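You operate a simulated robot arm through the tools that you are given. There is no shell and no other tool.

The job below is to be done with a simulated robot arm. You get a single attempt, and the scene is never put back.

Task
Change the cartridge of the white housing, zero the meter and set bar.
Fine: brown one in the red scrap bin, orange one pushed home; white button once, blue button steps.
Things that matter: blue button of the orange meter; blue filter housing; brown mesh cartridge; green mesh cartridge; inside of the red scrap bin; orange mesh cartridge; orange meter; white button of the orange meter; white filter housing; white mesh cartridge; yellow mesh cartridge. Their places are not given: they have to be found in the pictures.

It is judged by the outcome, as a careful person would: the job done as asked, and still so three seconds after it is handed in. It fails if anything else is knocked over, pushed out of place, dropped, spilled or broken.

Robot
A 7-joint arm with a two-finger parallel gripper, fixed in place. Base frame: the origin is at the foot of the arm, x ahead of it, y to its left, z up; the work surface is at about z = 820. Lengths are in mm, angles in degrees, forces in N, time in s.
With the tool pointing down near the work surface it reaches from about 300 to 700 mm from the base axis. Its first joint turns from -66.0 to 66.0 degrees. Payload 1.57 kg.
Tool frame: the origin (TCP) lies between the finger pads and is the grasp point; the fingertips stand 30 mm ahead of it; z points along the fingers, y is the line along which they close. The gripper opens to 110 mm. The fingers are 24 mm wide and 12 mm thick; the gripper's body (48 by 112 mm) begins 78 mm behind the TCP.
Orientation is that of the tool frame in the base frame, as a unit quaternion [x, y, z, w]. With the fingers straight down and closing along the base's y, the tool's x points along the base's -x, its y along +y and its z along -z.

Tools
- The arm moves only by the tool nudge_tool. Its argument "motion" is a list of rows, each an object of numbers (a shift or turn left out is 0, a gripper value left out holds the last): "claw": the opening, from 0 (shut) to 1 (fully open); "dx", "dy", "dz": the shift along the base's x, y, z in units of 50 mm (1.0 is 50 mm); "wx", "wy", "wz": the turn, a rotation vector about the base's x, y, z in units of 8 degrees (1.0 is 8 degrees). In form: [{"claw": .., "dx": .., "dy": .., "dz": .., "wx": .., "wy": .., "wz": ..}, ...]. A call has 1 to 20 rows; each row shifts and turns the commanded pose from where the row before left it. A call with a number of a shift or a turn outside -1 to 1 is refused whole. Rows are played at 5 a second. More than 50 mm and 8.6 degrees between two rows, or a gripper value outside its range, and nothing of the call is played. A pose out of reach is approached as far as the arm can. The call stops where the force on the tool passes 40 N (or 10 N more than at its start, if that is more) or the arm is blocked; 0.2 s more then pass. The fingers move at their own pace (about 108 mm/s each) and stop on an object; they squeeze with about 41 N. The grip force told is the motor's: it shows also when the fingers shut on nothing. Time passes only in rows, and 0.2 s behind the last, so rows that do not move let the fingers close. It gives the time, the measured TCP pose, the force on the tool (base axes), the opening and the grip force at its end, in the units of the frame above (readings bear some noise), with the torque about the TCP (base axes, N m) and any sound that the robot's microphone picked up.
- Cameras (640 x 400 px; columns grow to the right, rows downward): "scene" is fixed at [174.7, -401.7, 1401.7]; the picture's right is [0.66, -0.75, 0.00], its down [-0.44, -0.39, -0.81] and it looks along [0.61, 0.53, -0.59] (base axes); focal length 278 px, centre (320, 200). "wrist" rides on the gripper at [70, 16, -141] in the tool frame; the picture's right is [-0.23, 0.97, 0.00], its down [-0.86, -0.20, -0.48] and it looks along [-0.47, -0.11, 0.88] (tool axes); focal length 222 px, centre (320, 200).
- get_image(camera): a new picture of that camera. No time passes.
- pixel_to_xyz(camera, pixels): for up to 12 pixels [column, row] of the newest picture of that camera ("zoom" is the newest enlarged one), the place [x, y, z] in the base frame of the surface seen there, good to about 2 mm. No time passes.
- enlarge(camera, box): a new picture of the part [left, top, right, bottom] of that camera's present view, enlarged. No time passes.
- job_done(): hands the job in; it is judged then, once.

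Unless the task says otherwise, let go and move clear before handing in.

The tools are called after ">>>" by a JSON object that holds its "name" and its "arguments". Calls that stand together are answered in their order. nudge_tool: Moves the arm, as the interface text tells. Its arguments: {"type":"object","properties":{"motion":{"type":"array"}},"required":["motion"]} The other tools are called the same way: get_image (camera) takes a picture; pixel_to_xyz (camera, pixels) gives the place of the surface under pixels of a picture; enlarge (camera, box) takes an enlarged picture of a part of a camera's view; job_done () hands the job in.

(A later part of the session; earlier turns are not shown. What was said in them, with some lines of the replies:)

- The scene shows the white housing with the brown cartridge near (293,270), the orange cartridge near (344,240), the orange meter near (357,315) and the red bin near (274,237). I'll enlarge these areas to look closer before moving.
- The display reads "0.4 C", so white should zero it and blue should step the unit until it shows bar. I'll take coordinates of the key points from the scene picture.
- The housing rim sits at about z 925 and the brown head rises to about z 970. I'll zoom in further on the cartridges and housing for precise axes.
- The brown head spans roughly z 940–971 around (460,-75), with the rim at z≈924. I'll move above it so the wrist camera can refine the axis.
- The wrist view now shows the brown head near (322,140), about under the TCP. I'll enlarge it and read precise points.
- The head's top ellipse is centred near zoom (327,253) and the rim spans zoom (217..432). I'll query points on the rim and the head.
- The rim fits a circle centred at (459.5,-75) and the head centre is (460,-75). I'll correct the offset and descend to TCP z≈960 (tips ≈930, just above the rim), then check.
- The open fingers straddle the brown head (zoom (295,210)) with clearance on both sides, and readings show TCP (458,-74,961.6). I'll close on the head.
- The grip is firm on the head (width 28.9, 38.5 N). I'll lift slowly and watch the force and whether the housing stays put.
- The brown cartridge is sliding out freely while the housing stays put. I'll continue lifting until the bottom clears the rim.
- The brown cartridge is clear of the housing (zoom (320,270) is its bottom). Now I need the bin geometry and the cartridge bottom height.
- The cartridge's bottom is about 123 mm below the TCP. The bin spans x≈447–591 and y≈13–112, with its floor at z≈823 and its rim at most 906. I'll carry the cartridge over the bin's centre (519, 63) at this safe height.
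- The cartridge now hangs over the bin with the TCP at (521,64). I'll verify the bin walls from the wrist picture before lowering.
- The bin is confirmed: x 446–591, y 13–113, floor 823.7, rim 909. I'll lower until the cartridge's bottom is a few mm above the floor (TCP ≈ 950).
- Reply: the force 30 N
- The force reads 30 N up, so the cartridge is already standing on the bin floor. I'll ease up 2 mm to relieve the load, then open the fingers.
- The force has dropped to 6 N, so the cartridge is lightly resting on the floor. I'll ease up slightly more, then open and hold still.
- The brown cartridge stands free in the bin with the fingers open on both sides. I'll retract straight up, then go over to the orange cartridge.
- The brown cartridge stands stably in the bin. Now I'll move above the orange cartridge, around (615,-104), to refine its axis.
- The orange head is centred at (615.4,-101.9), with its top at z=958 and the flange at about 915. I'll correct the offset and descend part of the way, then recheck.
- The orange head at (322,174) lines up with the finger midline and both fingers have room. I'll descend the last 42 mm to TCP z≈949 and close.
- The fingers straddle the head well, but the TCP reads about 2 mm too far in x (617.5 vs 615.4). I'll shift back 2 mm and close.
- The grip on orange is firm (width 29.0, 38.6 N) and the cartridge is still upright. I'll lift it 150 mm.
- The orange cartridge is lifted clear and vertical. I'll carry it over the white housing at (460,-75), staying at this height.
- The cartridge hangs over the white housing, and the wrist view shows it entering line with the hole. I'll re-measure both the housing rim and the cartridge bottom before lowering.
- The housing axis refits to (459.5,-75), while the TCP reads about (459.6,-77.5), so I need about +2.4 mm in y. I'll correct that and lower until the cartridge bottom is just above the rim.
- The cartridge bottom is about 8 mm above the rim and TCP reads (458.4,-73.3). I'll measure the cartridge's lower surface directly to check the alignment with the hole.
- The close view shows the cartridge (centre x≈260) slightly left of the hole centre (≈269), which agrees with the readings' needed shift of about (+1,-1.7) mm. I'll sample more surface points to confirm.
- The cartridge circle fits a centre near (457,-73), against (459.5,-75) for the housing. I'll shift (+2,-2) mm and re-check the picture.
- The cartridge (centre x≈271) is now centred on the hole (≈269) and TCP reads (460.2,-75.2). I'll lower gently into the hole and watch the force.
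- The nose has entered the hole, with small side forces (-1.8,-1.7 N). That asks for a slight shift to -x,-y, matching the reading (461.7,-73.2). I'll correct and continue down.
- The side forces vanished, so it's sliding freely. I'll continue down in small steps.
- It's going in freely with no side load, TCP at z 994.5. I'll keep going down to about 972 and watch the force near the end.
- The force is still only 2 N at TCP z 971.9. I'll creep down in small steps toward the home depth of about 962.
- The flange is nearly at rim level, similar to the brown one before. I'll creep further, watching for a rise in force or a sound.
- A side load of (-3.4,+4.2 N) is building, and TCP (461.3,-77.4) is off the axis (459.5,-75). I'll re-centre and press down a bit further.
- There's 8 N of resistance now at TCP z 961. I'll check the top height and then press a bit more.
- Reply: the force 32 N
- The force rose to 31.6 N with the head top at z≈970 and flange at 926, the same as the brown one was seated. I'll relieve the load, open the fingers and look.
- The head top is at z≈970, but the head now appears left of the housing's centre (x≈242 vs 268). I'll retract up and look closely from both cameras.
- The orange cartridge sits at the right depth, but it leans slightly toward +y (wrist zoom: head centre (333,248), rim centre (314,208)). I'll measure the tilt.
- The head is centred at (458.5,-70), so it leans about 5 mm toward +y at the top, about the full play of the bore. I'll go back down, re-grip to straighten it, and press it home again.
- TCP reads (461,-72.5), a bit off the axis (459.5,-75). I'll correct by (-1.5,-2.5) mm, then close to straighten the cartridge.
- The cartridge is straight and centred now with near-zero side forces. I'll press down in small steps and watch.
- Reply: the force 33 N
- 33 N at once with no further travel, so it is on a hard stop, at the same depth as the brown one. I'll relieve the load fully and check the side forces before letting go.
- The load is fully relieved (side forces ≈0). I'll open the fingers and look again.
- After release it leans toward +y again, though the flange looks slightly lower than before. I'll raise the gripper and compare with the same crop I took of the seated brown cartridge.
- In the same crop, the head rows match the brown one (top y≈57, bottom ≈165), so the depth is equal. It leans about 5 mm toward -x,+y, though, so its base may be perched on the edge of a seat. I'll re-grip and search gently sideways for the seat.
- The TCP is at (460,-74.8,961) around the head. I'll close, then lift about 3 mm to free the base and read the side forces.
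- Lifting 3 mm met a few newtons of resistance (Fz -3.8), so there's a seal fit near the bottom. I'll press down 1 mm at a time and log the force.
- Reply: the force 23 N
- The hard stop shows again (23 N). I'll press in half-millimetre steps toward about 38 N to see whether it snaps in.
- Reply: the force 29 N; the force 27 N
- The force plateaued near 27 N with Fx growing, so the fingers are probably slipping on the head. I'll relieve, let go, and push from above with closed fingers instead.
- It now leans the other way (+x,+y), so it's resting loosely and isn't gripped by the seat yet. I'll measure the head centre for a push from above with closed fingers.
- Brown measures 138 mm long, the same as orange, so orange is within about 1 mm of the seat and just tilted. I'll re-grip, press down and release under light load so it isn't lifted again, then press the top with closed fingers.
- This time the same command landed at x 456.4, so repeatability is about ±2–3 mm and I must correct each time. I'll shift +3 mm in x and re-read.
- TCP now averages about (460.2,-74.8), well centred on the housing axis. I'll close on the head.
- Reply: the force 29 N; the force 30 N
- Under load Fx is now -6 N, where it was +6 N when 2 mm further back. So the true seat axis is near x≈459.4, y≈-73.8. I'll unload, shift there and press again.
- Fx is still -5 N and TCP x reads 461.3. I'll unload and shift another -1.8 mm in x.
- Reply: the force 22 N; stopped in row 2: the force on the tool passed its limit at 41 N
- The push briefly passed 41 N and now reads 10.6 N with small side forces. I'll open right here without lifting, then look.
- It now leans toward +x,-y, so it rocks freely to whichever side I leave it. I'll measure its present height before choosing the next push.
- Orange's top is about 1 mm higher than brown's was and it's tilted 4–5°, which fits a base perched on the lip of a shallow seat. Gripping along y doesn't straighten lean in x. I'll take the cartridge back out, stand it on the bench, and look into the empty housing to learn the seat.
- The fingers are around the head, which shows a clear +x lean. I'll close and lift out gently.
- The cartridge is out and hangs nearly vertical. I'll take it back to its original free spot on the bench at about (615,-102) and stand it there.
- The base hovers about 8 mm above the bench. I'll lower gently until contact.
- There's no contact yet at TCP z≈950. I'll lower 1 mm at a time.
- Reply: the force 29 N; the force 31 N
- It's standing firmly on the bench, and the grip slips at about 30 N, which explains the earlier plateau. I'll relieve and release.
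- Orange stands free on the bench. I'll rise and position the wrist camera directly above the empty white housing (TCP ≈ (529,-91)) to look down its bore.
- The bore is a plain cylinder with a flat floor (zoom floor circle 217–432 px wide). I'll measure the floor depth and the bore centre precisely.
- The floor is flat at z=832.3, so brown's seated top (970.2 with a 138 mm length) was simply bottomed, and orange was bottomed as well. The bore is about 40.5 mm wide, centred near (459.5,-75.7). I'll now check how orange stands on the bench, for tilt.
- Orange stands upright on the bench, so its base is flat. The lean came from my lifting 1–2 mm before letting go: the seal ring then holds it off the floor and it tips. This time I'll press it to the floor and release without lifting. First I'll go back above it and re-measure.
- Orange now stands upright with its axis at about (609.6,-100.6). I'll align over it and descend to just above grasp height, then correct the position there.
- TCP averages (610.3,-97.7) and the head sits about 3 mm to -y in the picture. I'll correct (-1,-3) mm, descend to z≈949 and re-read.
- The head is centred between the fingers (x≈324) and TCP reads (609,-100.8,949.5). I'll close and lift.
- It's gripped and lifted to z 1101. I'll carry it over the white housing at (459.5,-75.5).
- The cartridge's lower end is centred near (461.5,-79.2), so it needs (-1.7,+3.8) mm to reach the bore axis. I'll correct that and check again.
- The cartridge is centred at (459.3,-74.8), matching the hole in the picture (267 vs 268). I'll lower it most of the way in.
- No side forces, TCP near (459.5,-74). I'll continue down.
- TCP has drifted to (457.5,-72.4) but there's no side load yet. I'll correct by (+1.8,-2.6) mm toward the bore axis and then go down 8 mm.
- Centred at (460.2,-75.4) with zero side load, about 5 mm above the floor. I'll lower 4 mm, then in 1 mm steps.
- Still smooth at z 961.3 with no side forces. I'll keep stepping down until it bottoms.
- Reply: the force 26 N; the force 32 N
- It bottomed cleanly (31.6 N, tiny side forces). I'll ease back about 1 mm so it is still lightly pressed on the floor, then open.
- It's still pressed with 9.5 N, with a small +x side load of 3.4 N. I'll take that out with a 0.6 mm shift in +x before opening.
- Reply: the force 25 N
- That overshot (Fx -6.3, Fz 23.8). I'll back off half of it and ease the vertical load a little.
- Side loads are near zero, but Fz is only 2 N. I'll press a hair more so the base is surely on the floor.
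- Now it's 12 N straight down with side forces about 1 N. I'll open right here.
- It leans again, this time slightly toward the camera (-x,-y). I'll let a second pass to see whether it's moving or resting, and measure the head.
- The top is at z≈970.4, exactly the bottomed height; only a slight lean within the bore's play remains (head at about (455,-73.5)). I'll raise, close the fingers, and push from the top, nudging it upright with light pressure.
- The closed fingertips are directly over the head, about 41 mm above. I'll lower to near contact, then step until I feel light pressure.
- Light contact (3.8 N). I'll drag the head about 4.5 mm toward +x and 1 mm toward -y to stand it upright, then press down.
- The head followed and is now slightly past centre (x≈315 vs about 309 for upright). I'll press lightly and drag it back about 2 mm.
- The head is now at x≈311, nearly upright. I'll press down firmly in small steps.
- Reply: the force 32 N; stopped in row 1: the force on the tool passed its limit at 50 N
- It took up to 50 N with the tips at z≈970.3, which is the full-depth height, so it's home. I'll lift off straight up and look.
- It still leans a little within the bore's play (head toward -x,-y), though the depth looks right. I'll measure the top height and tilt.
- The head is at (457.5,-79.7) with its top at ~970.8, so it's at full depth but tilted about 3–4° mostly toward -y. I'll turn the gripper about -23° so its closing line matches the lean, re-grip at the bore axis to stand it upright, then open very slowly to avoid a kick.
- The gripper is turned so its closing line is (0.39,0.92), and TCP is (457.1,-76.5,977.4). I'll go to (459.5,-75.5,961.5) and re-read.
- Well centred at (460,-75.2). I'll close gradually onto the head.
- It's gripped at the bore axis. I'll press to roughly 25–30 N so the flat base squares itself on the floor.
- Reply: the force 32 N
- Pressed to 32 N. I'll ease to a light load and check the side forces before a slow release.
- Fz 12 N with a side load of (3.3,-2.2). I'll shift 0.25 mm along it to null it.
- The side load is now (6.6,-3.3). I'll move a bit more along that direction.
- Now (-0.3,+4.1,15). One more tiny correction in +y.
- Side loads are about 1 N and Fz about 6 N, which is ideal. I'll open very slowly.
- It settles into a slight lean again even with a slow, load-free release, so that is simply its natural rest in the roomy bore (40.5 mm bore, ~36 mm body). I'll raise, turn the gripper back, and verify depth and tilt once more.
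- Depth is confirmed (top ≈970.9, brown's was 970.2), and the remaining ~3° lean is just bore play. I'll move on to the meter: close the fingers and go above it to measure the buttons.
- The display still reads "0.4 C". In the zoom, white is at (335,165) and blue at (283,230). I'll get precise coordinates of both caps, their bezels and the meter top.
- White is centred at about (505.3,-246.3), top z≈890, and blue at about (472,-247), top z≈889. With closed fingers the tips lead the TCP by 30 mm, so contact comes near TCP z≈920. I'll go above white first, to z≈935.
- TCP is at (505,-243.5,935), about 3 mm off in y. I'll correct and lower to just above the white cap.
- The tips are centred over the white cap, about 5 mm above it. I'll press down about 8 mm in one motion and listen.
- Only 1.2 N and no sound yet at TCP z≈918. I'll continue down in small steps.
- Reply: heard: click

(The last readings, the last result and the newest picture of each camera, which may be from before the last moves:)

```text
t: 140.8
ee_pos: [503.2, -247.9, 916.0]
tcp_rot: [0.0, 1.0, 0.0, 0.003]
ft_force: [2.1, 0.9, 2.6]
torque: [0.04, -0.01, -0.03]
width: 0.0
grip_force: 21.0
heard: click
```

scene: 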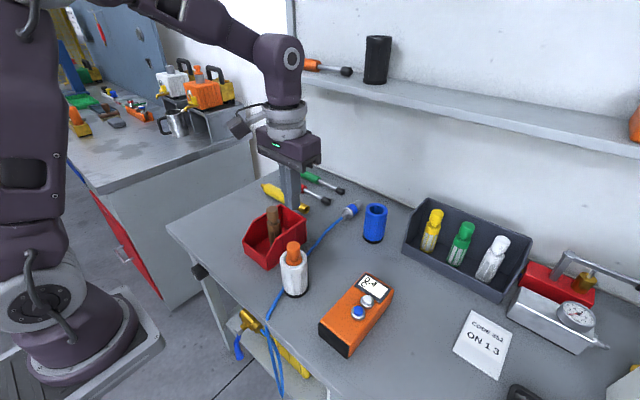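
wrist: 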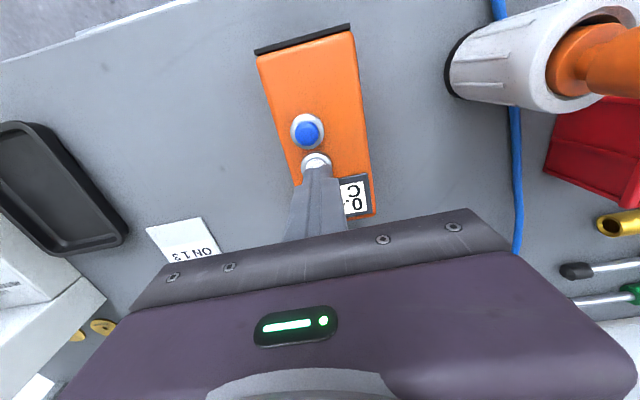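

A click was heard at TCP z≈916, so the white button has been pressed once. I'll retract straight up now and read the display.

>>> {"name": "nudge_tool", "arguments": {"motion": [{"dz": 0.3}, {"dz": 0.5}, {"dz": 0.6}, {"dz": 0.6}, {}]}}

>>> {"name": "enlarge", "arguments": {"camera": "scene", "box": [340, 265, 400, 325]}}

>>> {"name": "enlarge", "arguments": {"camera": "wrist", "box": [260, 80, 380, 200]}}

```text
t: 142.0
ee_pos: [504.7, -250.0, 1014.4]
tcp_rot: [0.001, 1.0, 0.0, 0.002]
ft_force: [0.2, 0.0, -0.3]
torque: [-0.04, 0.03, 0.04]
width: 0.0
grip_force: 21.4
```

```text
6.67 times, centred on (370, 295) of scene
```

zoom: 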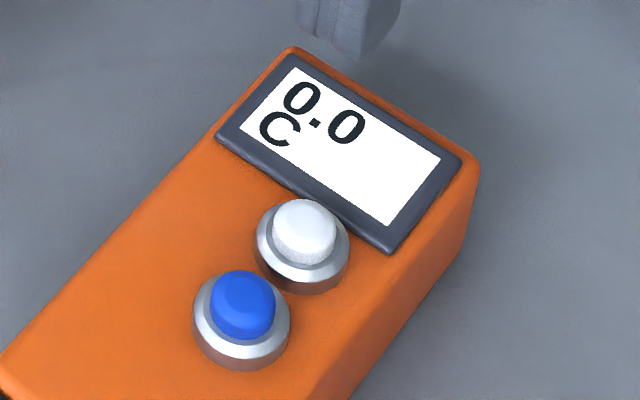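

```text
3.33 times, centred on (320, 140) of wrist
```

zoom: 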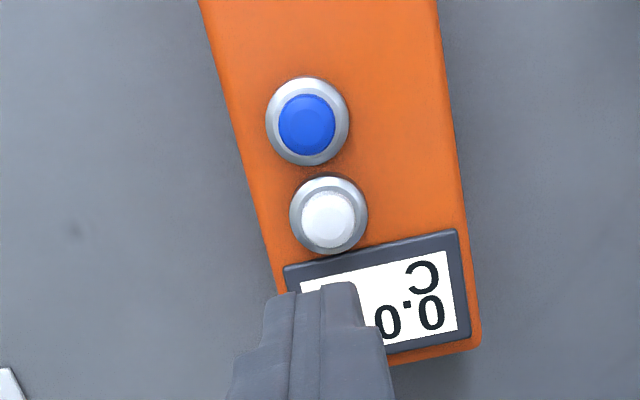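

The display now reads "0.0 C", so it's zeroed. Next I'll move over the blue button at (472,-247) and come down to just above it.

>>> {"name": "nudge_tool", "arguments": {"motion": [{"dx": -0.33, "dy": 0.03}, {"dx": -0.32, "dy": 0.03}, {"dz": -0.5}, {"dz": -0.5}, {"dz": -0.4}, {"dz": -0.2}, {}, {}]}}

>>> {"name": "nudge_tool", "arguments": {"motion": [{}]}}

>>> {"name": "enlarge", "arguments": {"camera": "scene", "box": [335, 270, 395, 330]}}

```text
t: 143.8
ee_pos: [471.6, -244.3, 935.8]
tcp_rot: [0.0, 1.0, 0.0, 0.002]
ft_force: [-0.2, -0.2, 0.1]
torque: [0.01, 0.02, 0.01]
width: 0.1
grip_force: 21.6
```

```text
t: 144.2
ee_pos: [470.9, -243.2, 935.5]
tcp_rot: [0.001, 1.0, 0.0, 0.003]
ft_force: [0.0, -0.4, 0.9]
torque: [-0.02, 0.0, -0.01]
width: 0.0
grip_force: 21.4
```

```text
6.67 times, centred on (365, 300) of scene
```

zoom: 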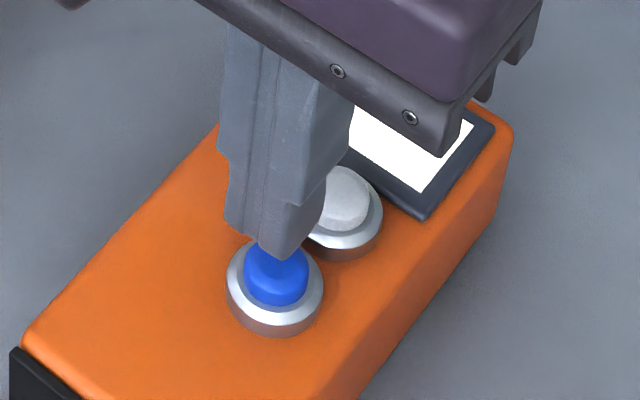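

TCP (471.2,-243.7) is about 3 mm off in y. I'll correct, lower to about 922, then step down until it clicks.

>>> {"name": "nudge_tool", "arguments": {"motion": [{"dx": 0.01, "dy": -0.065}, {"dz": -0.13}, {"dz": -0.13}, {}]}}

>>> {"name": "nudge_tool", "arguments": {"motion": [{"dz": -0.05}]}}

```text
t: 145.2
ee_pos: [471.3, -248.6, 922.1]
tcp_rot: [0.001, 1.0, 0.0, 0.003]
ft_force: [0.5, 0.4, -0.8]
torque: [-0.01, 0.0, -0.02]
width: 0.1
grip_force: 21.1
```

```text
t: 145.6
ee_pos: [472.3, -247.2, 919.5]
tcp_rot: [0.001, 1.0, 0.0, 0.003]
ft_force: [0.0, 0.1, 0.6]
torque: [0.01, 0.02, -0.01]
width: 0.0
grip_force: 21.0
```

Centred over blue at (471.8,-247.8), about to touch. I'll continue in small steps and stop at the click.

>>> {"name": "nudge_tool", "arguments": {"motion": [{"dz": -0.04}]}}

```text
t: 146.0
ee_pos: [472.3, -248.2, 917.1]
tcp_rot: [0.0, 1.0, 0.0, 0.003]
ft_force: [-0.3, 0.6, 2.3]
torque: [0.05, -0.02, -0.05]
width: 0.0
grip_force: 20.8
```

>>> {"name": "nudge_tool", "arguments": {"motion": [{"dz": -0.03}]}}

```text
t: 146.4
ee_pos: [472.7, -247.1, 915.2]
tcp_rot: [0.0, 1.0, -0.001, 0.002]
ft_force: [0.2, 1.9, 2.6]
torque: [0.03, 0.04, 0.0]
width: 0.0
grip_force: 21.2
heard: click
```

A click was heard on blue at z≈915. I'll rise clear and read the display.

>>> {"name": "nudge_tool", "arguments": {"motion": [{"dz": 0.3}, {"dz": 0.5}, {"dz": 0.6}, {"dz": 0.4}, {}]}}

>>> {"name": "enlarge", "arguments": {"camera": "scene", "box": [340, 265, 400, 325]}}

>>> {"name": "enlarge", "arguments": {"camera": "wrist", "box": [260, 80, 380, 200]}}

```text
t: 147.6
ee_pos: [472.2, -246.4, 1005.8]
tcp_rot: [0.0, 1.0, 0.0, 0.003]
ft_force: [-1.0, -0.3, -0.2]
torque: [0.0, -0.02, -0.03]
width: 0.0
grip_force: 21.5
```

```text
6.67 times, centred on (370, 295) of scene
```

zoom: 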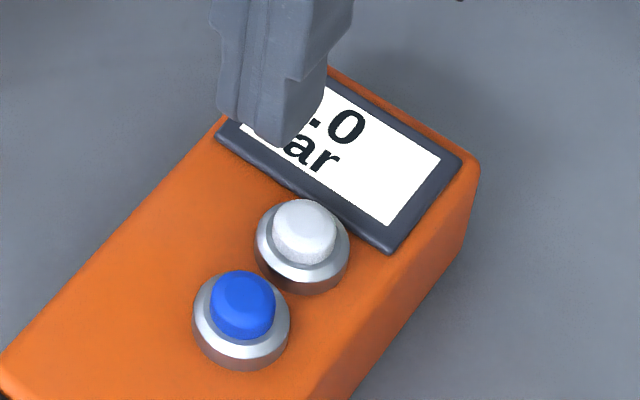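

```text
3.33 times, centred on (320, 140) of wrist
```

zoom: 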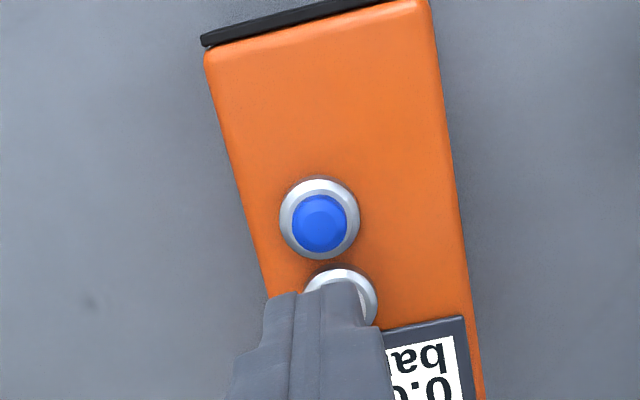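

The display appears to read "0.0 bar". I'll rise further and move aside to see the whole screen.

>>> {"name": "nudge_tool", "arguments": {"motion": [{"dz": 0.6}, {"dz": 0.6}, {"dz": 0.6}, {"dx": -0.5, "dy": 0.5}, {"dx": -0.4, "dy": 0.5}, {}]}}

>>> {"name": "get_image", "arguments": {"camera": "scene"}}

>>> {"name": "enlarge", "arguments": {"camera": "scene", "box": [340, 265, 400, 325]}}

>>> {"name": "enlarge", "arguments": {"camera": "scene", "box": [230, 190, 330, 310]}}

```text
t: 149.0
ee_pos: [426.3, -197.4, 1095.9]
tcp_rot: [0.001, 1.0, -0.001, 0.002]
ft_force: [-0.1, -0.4, 0.5]
torque: [-0.04, -0.01, 0.03]
width: 0.4
grip_force: 21.0
```

```text
taken
```

scene: 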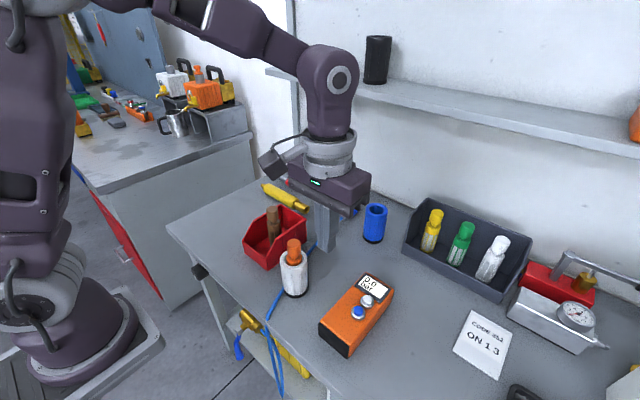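

```text
6.67 times, centred on (370, 295) of scene
```

zoom: 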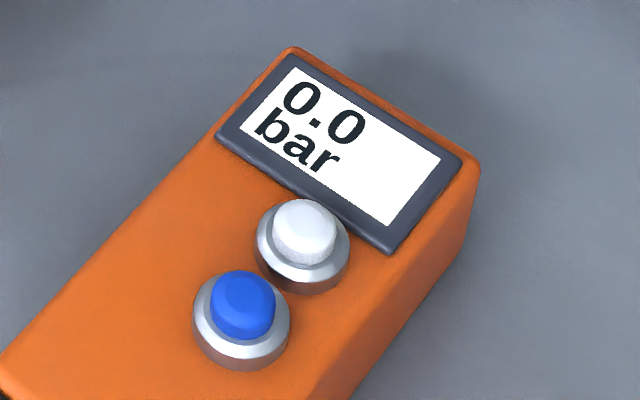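

```text
3.33 times, centred on (280, 250) of scene
```

zoom: 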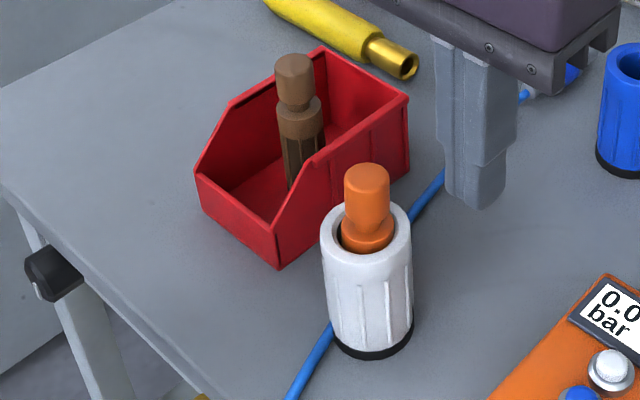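

The meter reads "0.0 bar" and brown is in the bin. The only blemish is orange's slight lean toward +x, so I'll try standing it upright with a gentle sideways nudge at the head. First I'll move to a clear spot on its +x side.

>>> {"name": "nudge_tool", "arguments": {"motion": [{"dx": 0.3, "dy": 0.5}, {"dx": 0.4, "dy": 0.6}, {"dx": 0.4, "dy": 0.6}, {"dx": 0.4, "dy": 0.6}, {"dy": 0.14}, {"dz": -0.6}, {"dz": -0.6}, {"dz": -0.6}, {"dz": -0.4}, {}, {}]}}

>>> {"name": "nudge_tool", "arguments": {"motion": [{}]}}

>>> {"name": "enlarge", "arguments": {"camera": "scene", "box": [270, 210, 330, 290]}}

>>> {"name": "get_image", "arguments": {"camera": "wrist"}}

```text
t: 151.4
ee_pos: [502.9, -74.9, 986.8]
tcp_rot: [0.0, 1.0, 0.0, 0.002]
ft_force: [0.4, -0.3, 0.2]
torque: [-0.01, -0.01, 0.0]
width: 0.3
grip_force: 21.6
```

```text
t: 151.8
ee_pos: [502.0, -74.7, 988.8]
tcp_rot: [0.0, 1.0, 0.0, 0.003]
ft_force: [0.6, 0.1, 0.0]
torque: [-0.01, 0.0, 0.01]
width: 0.0
grip_force: 20.8
```

```text
5.00 times, centred on (300, 250) of scene
```

zoom: 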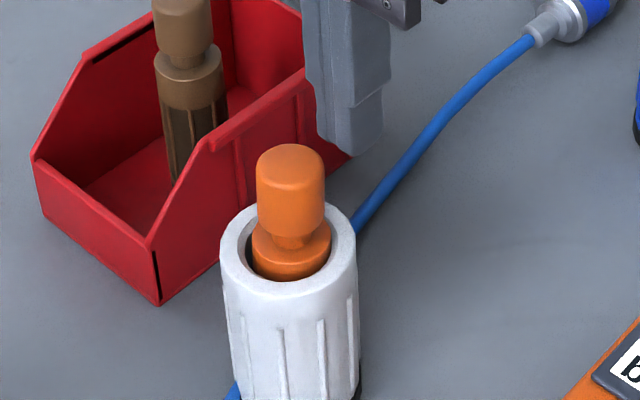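

```text
taken
```

wrist: 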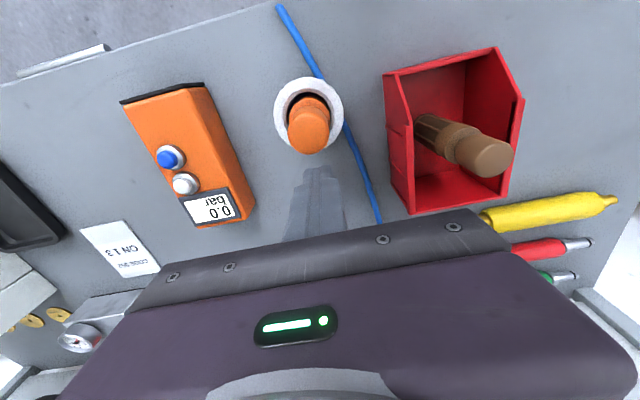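

The fingers are clear on the +x side. I'll measure the head's present centre from this view before nudging.

>>> {"name": "enlarge", "arguments": {"camera": "wrist", "box": [265, 70, 355, 170]}}

>>> {"name": "pixel_to_xyz", "arguments": {"camera": "zoom", "pixels": [[320, 245], [275, 245], [360, 245], [320, 215], [320, 280], [300, 250], [340, 250], [320, 170], [285, 175], [350, 175]]}}

```text
4.00 times, centred on (310, 120) of wrist
```

zoom: 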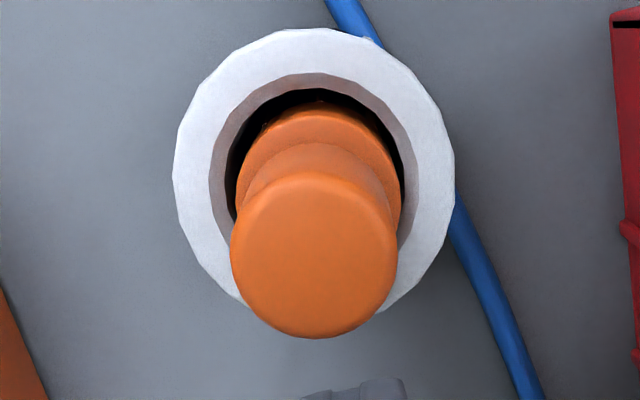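

```text
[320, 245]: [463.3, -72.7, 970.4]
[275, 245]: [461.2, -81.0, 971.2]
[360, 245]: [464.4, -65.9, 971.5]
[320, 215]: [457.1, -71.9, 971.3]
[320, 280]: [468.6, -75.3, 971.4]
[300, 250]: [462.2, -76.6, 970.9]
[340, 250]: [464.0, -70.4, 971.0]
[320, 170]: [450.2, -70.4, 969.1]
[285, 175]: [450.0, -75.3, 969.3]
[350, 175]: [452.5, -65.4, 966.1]
```

The head is at (464.5,-74.5), so it needs -5 mm in x. I'll lower the closed fingertips to mid-head and approach to first contact (TCP x≈491).

>>> {"name": "nudge_tool", "arguments": {"motion": [{"dz": -0.14}, {"dx": -0.1}, {"dx": -0.09}, {}]}}

>>> {"name": "nudge_tool", "arguments": {"motion": [{}]}}

```text
t: 152.8
ee_pos: [491.5, -75.3, 977.8]
tcp_rot: [0.0, 1.0, 0.0, 0.003]
ft_force: [0.2, 0.0, 0.2]
torque: [-0.01, -0.02, -0.01]
width: 0.0
grip_force: 21.1
```

```text
t: 153.2
ee_pos: [489.8, -75.6, 978.7]
tcp_rot: [0.0, 1.0, 0.0, 0.002]
ft_force: [0.3, 0.3, -0.1]
torque: [0.01, -0.03, -0.02]
width: 0.2
grip_force: 20.8
```

No contact force yet at x≈490.5. I'll nudge in small steps toward x≈486.

>>> {"name": "nudge_tool", "arguments": {"motion": [{"dx": -0.03}, {"dx": -0.03}, {"dx": -0.03}, {}]}}

>>> {"name": "enlarge", "arguments": {"camera": "scene", "box": [270, 230, 320, 300]}}

>>> {"name": "enlarge", "arguments": {"camera": "wrist", "box": [265, 90, 355, 190]}}

```text
t: 154.2
ee_pos: [488.0, -76.1, 979.3]
tcp_rot: [0.0, 1.0, 0.0, 0.003]
ft_force: [-1.4, 0.4, -0.3]
torque: [0.0, -0.02, -0.05]
width: 0.1
grip_force: 21.3
```

```text
5.71 times, centred on (295, 265) of scene
```

zoom: 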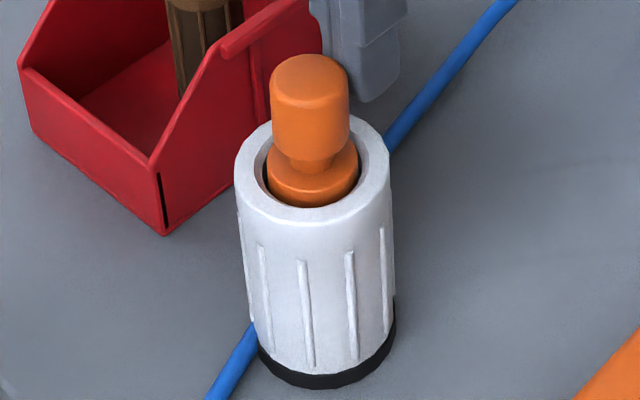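

```text
4.00 times, centred on (310, 140) of wrist
```

zoom: 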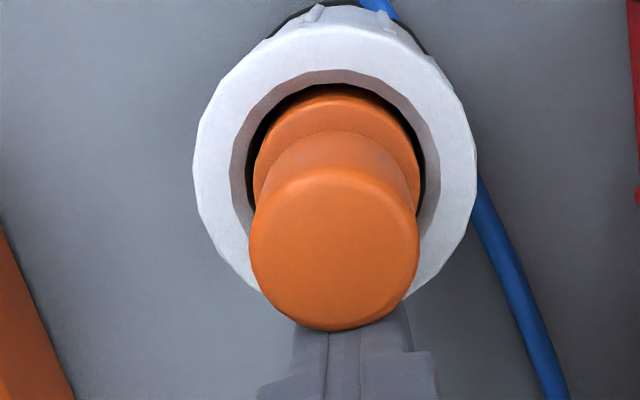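

The head has come partway (scene top row 54; upright would be about 58). I'll nudge 2 mm more.

>>> {"name": "nudge_tool", "arguments": {"motion": [{"dx": -0.02}, {"dx": -0.02}, {}]}}

>>> {"name": "enlarge", "arguments": {"camera": "scene", "box": [270, 230, 320, 300]}}

```text
t: 155.0
ee_pos: [486.3, -75.8, 979.4]
tcp_rot: [0.0, 1.0, 0.0, 0.003]
ft_force: [-0.4, -0.1, -0.4]
torque: [0.02, 0.01, 0.0]
width: 0.0
grip_force: 21.2
```

```text
5.71 times, centred on (295, 265) of scene
```

zoom: 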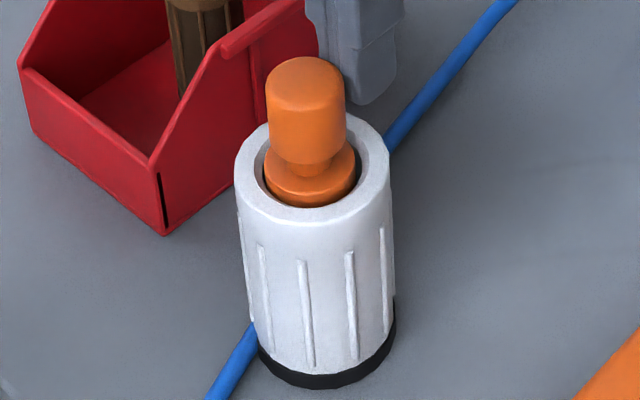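

The head now sits at x 266–346, top row 57, practically identical to brown's original upright pose (268–347, row 58). I'll back off gently in +x and see whether it stays.

>>> {"name": "nudge_tool", "arguments": {"motion": [{"dx": 0.02}, {"dx": 0.06}, {"dx": 0.12}, {"dx": 0.2}, {}]}}

>>> {"name": "enlarge", "arguments": {"camera": "scene", "box": [270, 230, 320, 300]}}

>>> {"name": "enlarge", "arguments": {"camera": "wrist", "box": [265, 70, 355, 170]}}

```text
t: 156.2
ee_pos: [505.4, -75.7, 979.4]
tcp_rot: [0.0, 1.0, 0.0, 0.003]
ft_force: [0.2, 0.7, -0.9]
torque: [0.0, 0.03, -0.02]
width: 0.1
grip_force: 20.8
```

```text
5.71 times, centred on (295, 265) of scene
```

zoom: 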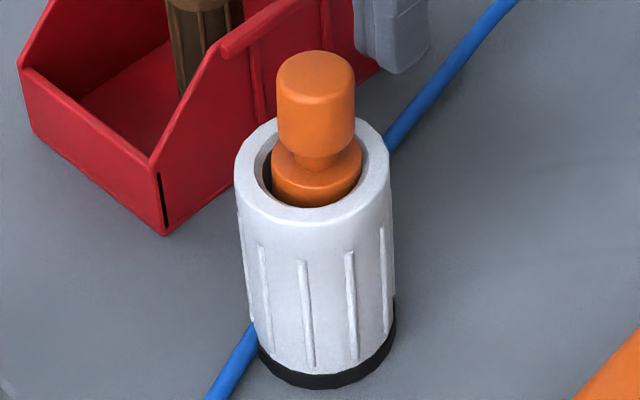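

```text
4.00 times, centred on (310, 120) of wrist
```

zoom: 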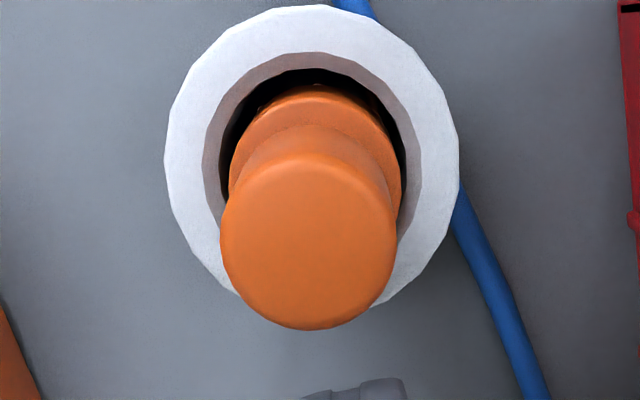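

It returns to the same slight lean, so that's its natural rest on the seal ring; the force to move it is near zero and the depth is unchanged. I'll finish with one firm straight push on top to be sure it's fully home. First I'll rise and move over the head.

>>> {"name": "nudge_tool", "arguments": {"motion": [{"dz": 0.4}, {"dz": 0.5}, {"dx": -0.4}, {"dx": -0.42}, {"dz": -0.1}, {}]}}

>>> {"name": "nudge_tool", "arguments": {"motion": [{}]}}

>>> {"name": "enlarge", "arguments": {"camera": "scene", "box": [270, 200, 330, 290]}}

```text
t: 157.6
ee_pos: [465.6, -76.1, 1018.7]
tcp_rot: [0.0, 1.0, 0.0, 0.004]
ft_force: [0.7, -0.2, 0.2]
torque: [0.02, -0.01, -0.02]
width: 0.0
grip_force: 20.9
```

```text
t: 158.0
ee_pos: [466.2, -76.8, 1017.9]
tcp_rot: [0.001, 1.0, -0.001, 0.002]
ft_force: [-0.1, 0.2, 0.6]
torque: [0.0, 0.01, 0.03]
width: 0.0
grip_force: 20.8
```

```text
4.44 times, centred on (300, 245) of scene
```

zoom: 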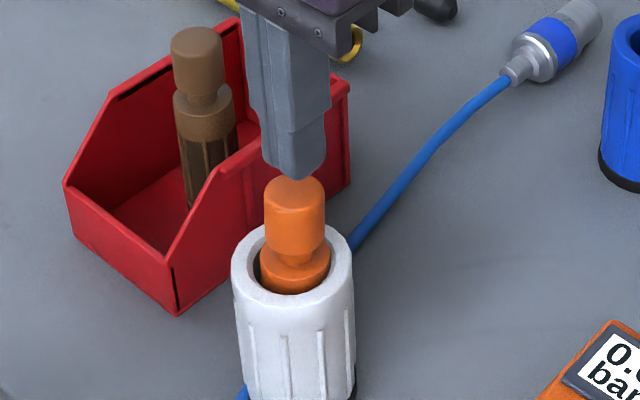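

The tips are about 17 mm above the head. I'll lower to light contact, drag it upright (-x ~4 mm), then push.

>>> {"name": "nudge_tool", "arguments": {"motion": [{"dz": -0.15}, {"dz": -0.14}, {}]}}

>>> {"name": "nudge_tool", "arguments": {"motion": [{"dz": -0.03}, {}]}}

>>> {"name": "nudge_tool", "arguments": {"motion": [{"dz": -0.02}, {}]}}

```text
t: 158.8
ee_pos: [464.5, -76.1, 1004.8]
tcp_rot: [0.0, 1.0, 0.0, 0.003]
ft_force: [-0.3, -0.7, 0.4]
torque: [0.01, -0.04, 0.0]
width: 0.0
grip_force: 21.0
```

```text
t: 159.4
ee_pos: [465.5, -76.9, 1003.5]
tcp_rot: [0.0, 1.0, 0.0, 0.002]
ft_force: [-0.7, -0.1, 1.2]
torque: [0.02, 0.01, 0.01]
width: 0.0
grip_force: 21.1
```

```text
t: 160.0
ee_pos: [466.2, -75.7, 1002.4]
tcp_rot: [0.001, 1.0, 0.0, 0.003]
ft_force: [-0.7, 0.0, -0.1]
torque: [0.01, 0.01, 0.01]
width: 0.0
grip_force: 21.4
```

>>> {"name": "nudge_tool", "arguments": {"motion": [{"dz": -0.02}, {}]}}

```text
t: 160.6
ee_pos: [465.2, -76.4, 1002.5]
tcp_rot: [0.001, 1.0, 0.0, 0.003]
ft_force: [0.0, 0.5, -1.0]
torque: [0.02, 0.01, 0.02]
width: 0.0
grip_force: 21.7
```

Still no contact at z≈1001.8. I'll continue down 1 mm at a time.

>>> {"name": "nudge_tool", "arguments": {"motion": [{"dz": -0.02}, {}]}}

>>> {"name": "nudge_tool", "arguments": {"motion": [{"dz": -0.015}, {}]}}

```text
t: 161.2
ee_pos: [465.8, -76.1, 1000.6]
tcp_rot: [0.0, 1.0, -0.001, 0.003]
ft_force: [-1.5, 0.2, 12.6]
torque: [0.02, 0.18, 0.0]
width: 0.0
grip_force: 21.0
```

```text
t: 161.8
ee_pos: [466.9, -77.2, 1001.0]
tcp_rot: [0.0, 1.0, -0.001, 0.004]
ft_force: [-4.1, 1.0, 14.6]
torque: [0.04, 0.32, 0.01]
width: 0.0
grip_force: 21.3
stopped in row 2: the force on the tool passed its limit at 41 N (the readings are from after the stop); the commanded pose is now the measured one
```

It took 41 N with no further travel (tips ≈970.8), so it is fully home. I'll lift straight off and retreat well clear.

>>> {"name": "nudge_tool", "arguments": {"motion": [{"dz": 0.1}, {"dz": 0.4}, {"dz": 0.6}, {"dz": 0.7}, {"dz": 0.7}, {"dz": 0.7}, {"dx": -0.4, "dz": 0.5}, {"dx": -0.4, "dz": 0.3}, {}, {}]}}

>>> {"name": "get_image", "arguments": {"camera": "scene"}}

>>> {"name": "enlarge", "arguments": {"camera": "scene", "box": [270, 230, 320, 300]}}

>>> {"name": "pixel_to_xyz", "arguments": {"camera": "zoom", "pixels": [[305, 70], [300, 80], [315, 80], [310, 90], [295, 75], [320, 70], [240, 170], [385, 165]]}}

>>> {"name": "get_image", "arguments": {"camera": "wrist"}}

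```text
t: 164.0
ee_pos: [425.8, -74.9, 1202.6]
tcp_rot: [0.0, 1.0, -0.001, 0.003]
ft_force: [0.1, -1.0, 0.6]
torque: [-0.03, 0.0, -0.01]
width: 0.2
grip_force: 21.3
```

```text
taken
```

scene: 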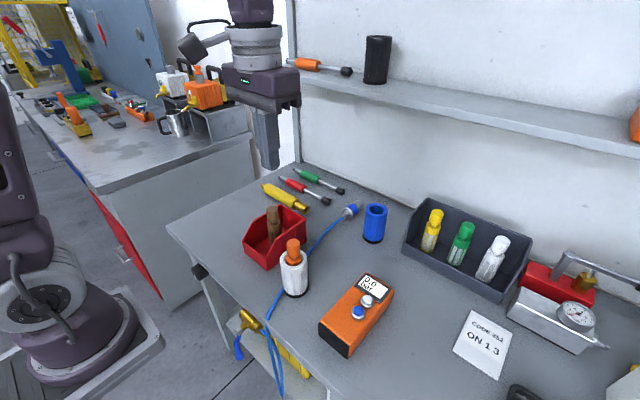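

```text
5.71 times, centred on (295, 265) of scene
```

zoom: 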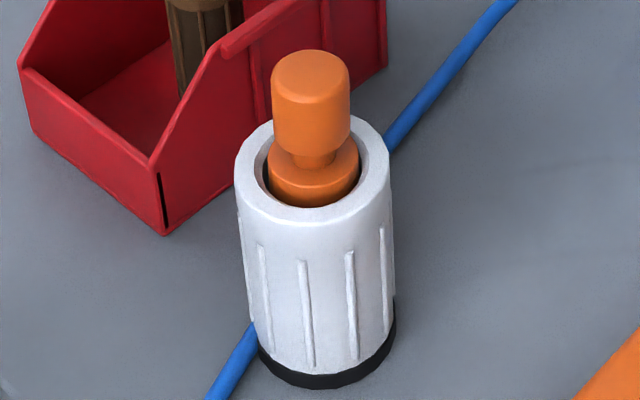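

```text
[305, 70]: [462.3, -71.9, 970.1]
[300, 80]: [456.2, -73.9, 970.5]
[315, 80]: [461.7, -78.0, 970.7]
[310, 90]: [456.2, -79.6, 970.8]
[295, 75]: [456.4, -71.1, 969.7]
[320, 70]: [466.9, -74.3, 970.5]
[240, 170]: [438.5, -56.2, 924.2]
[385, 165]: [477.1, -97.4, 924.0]
```

```text
taken
```

wrist: 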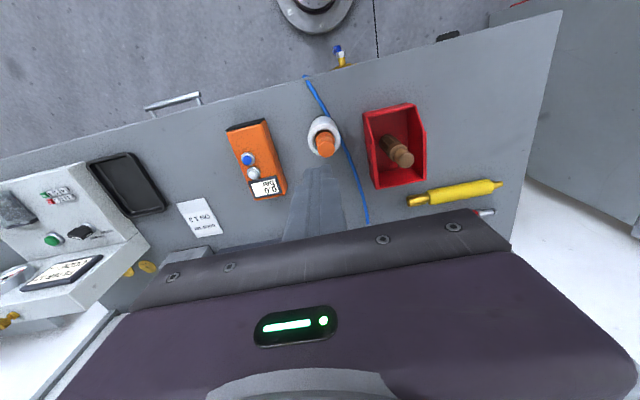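

In the final pictures the orange cartridge is in the white housing with its top at z≈970.4 (brown sat at 970.2). Brown stands in the red bin near (274,222), the meter reads "0.0 bar" near (374,287), and nothing else has moved. The arm is clear and holding nothing, so I'm handing in.

>>> {"name": "job_done", "arguments": {}}

```text
The job is handed in.
```

The cartridge is changed, the meter is zeroed and set to bar, and the job is handed in. I don't have the judge's result.

- **Brown cartridge:** it stands upright in the red scrap bin. Its top sticks out above the bin's rim because it is longer than the bin is deep.
- **Orange cartridge:** it is pushed home in the white housing. Its top is at the same height the brown one's was, and a final push of about 41 N moved it no further. It leans about 3° because the bore is wider than the cartridge. It went back to a lean every time I stood it upright.
- **Meter:** I pressed white once and blue once, and heard one click each time. The display reads "0.0 bar".

It took several tries to seat the orange cartridge. I took it out once, stood it on its original spot on the bench and put it back in. In the last pictures nothing else had moved. The arm is clear and holding nothing.
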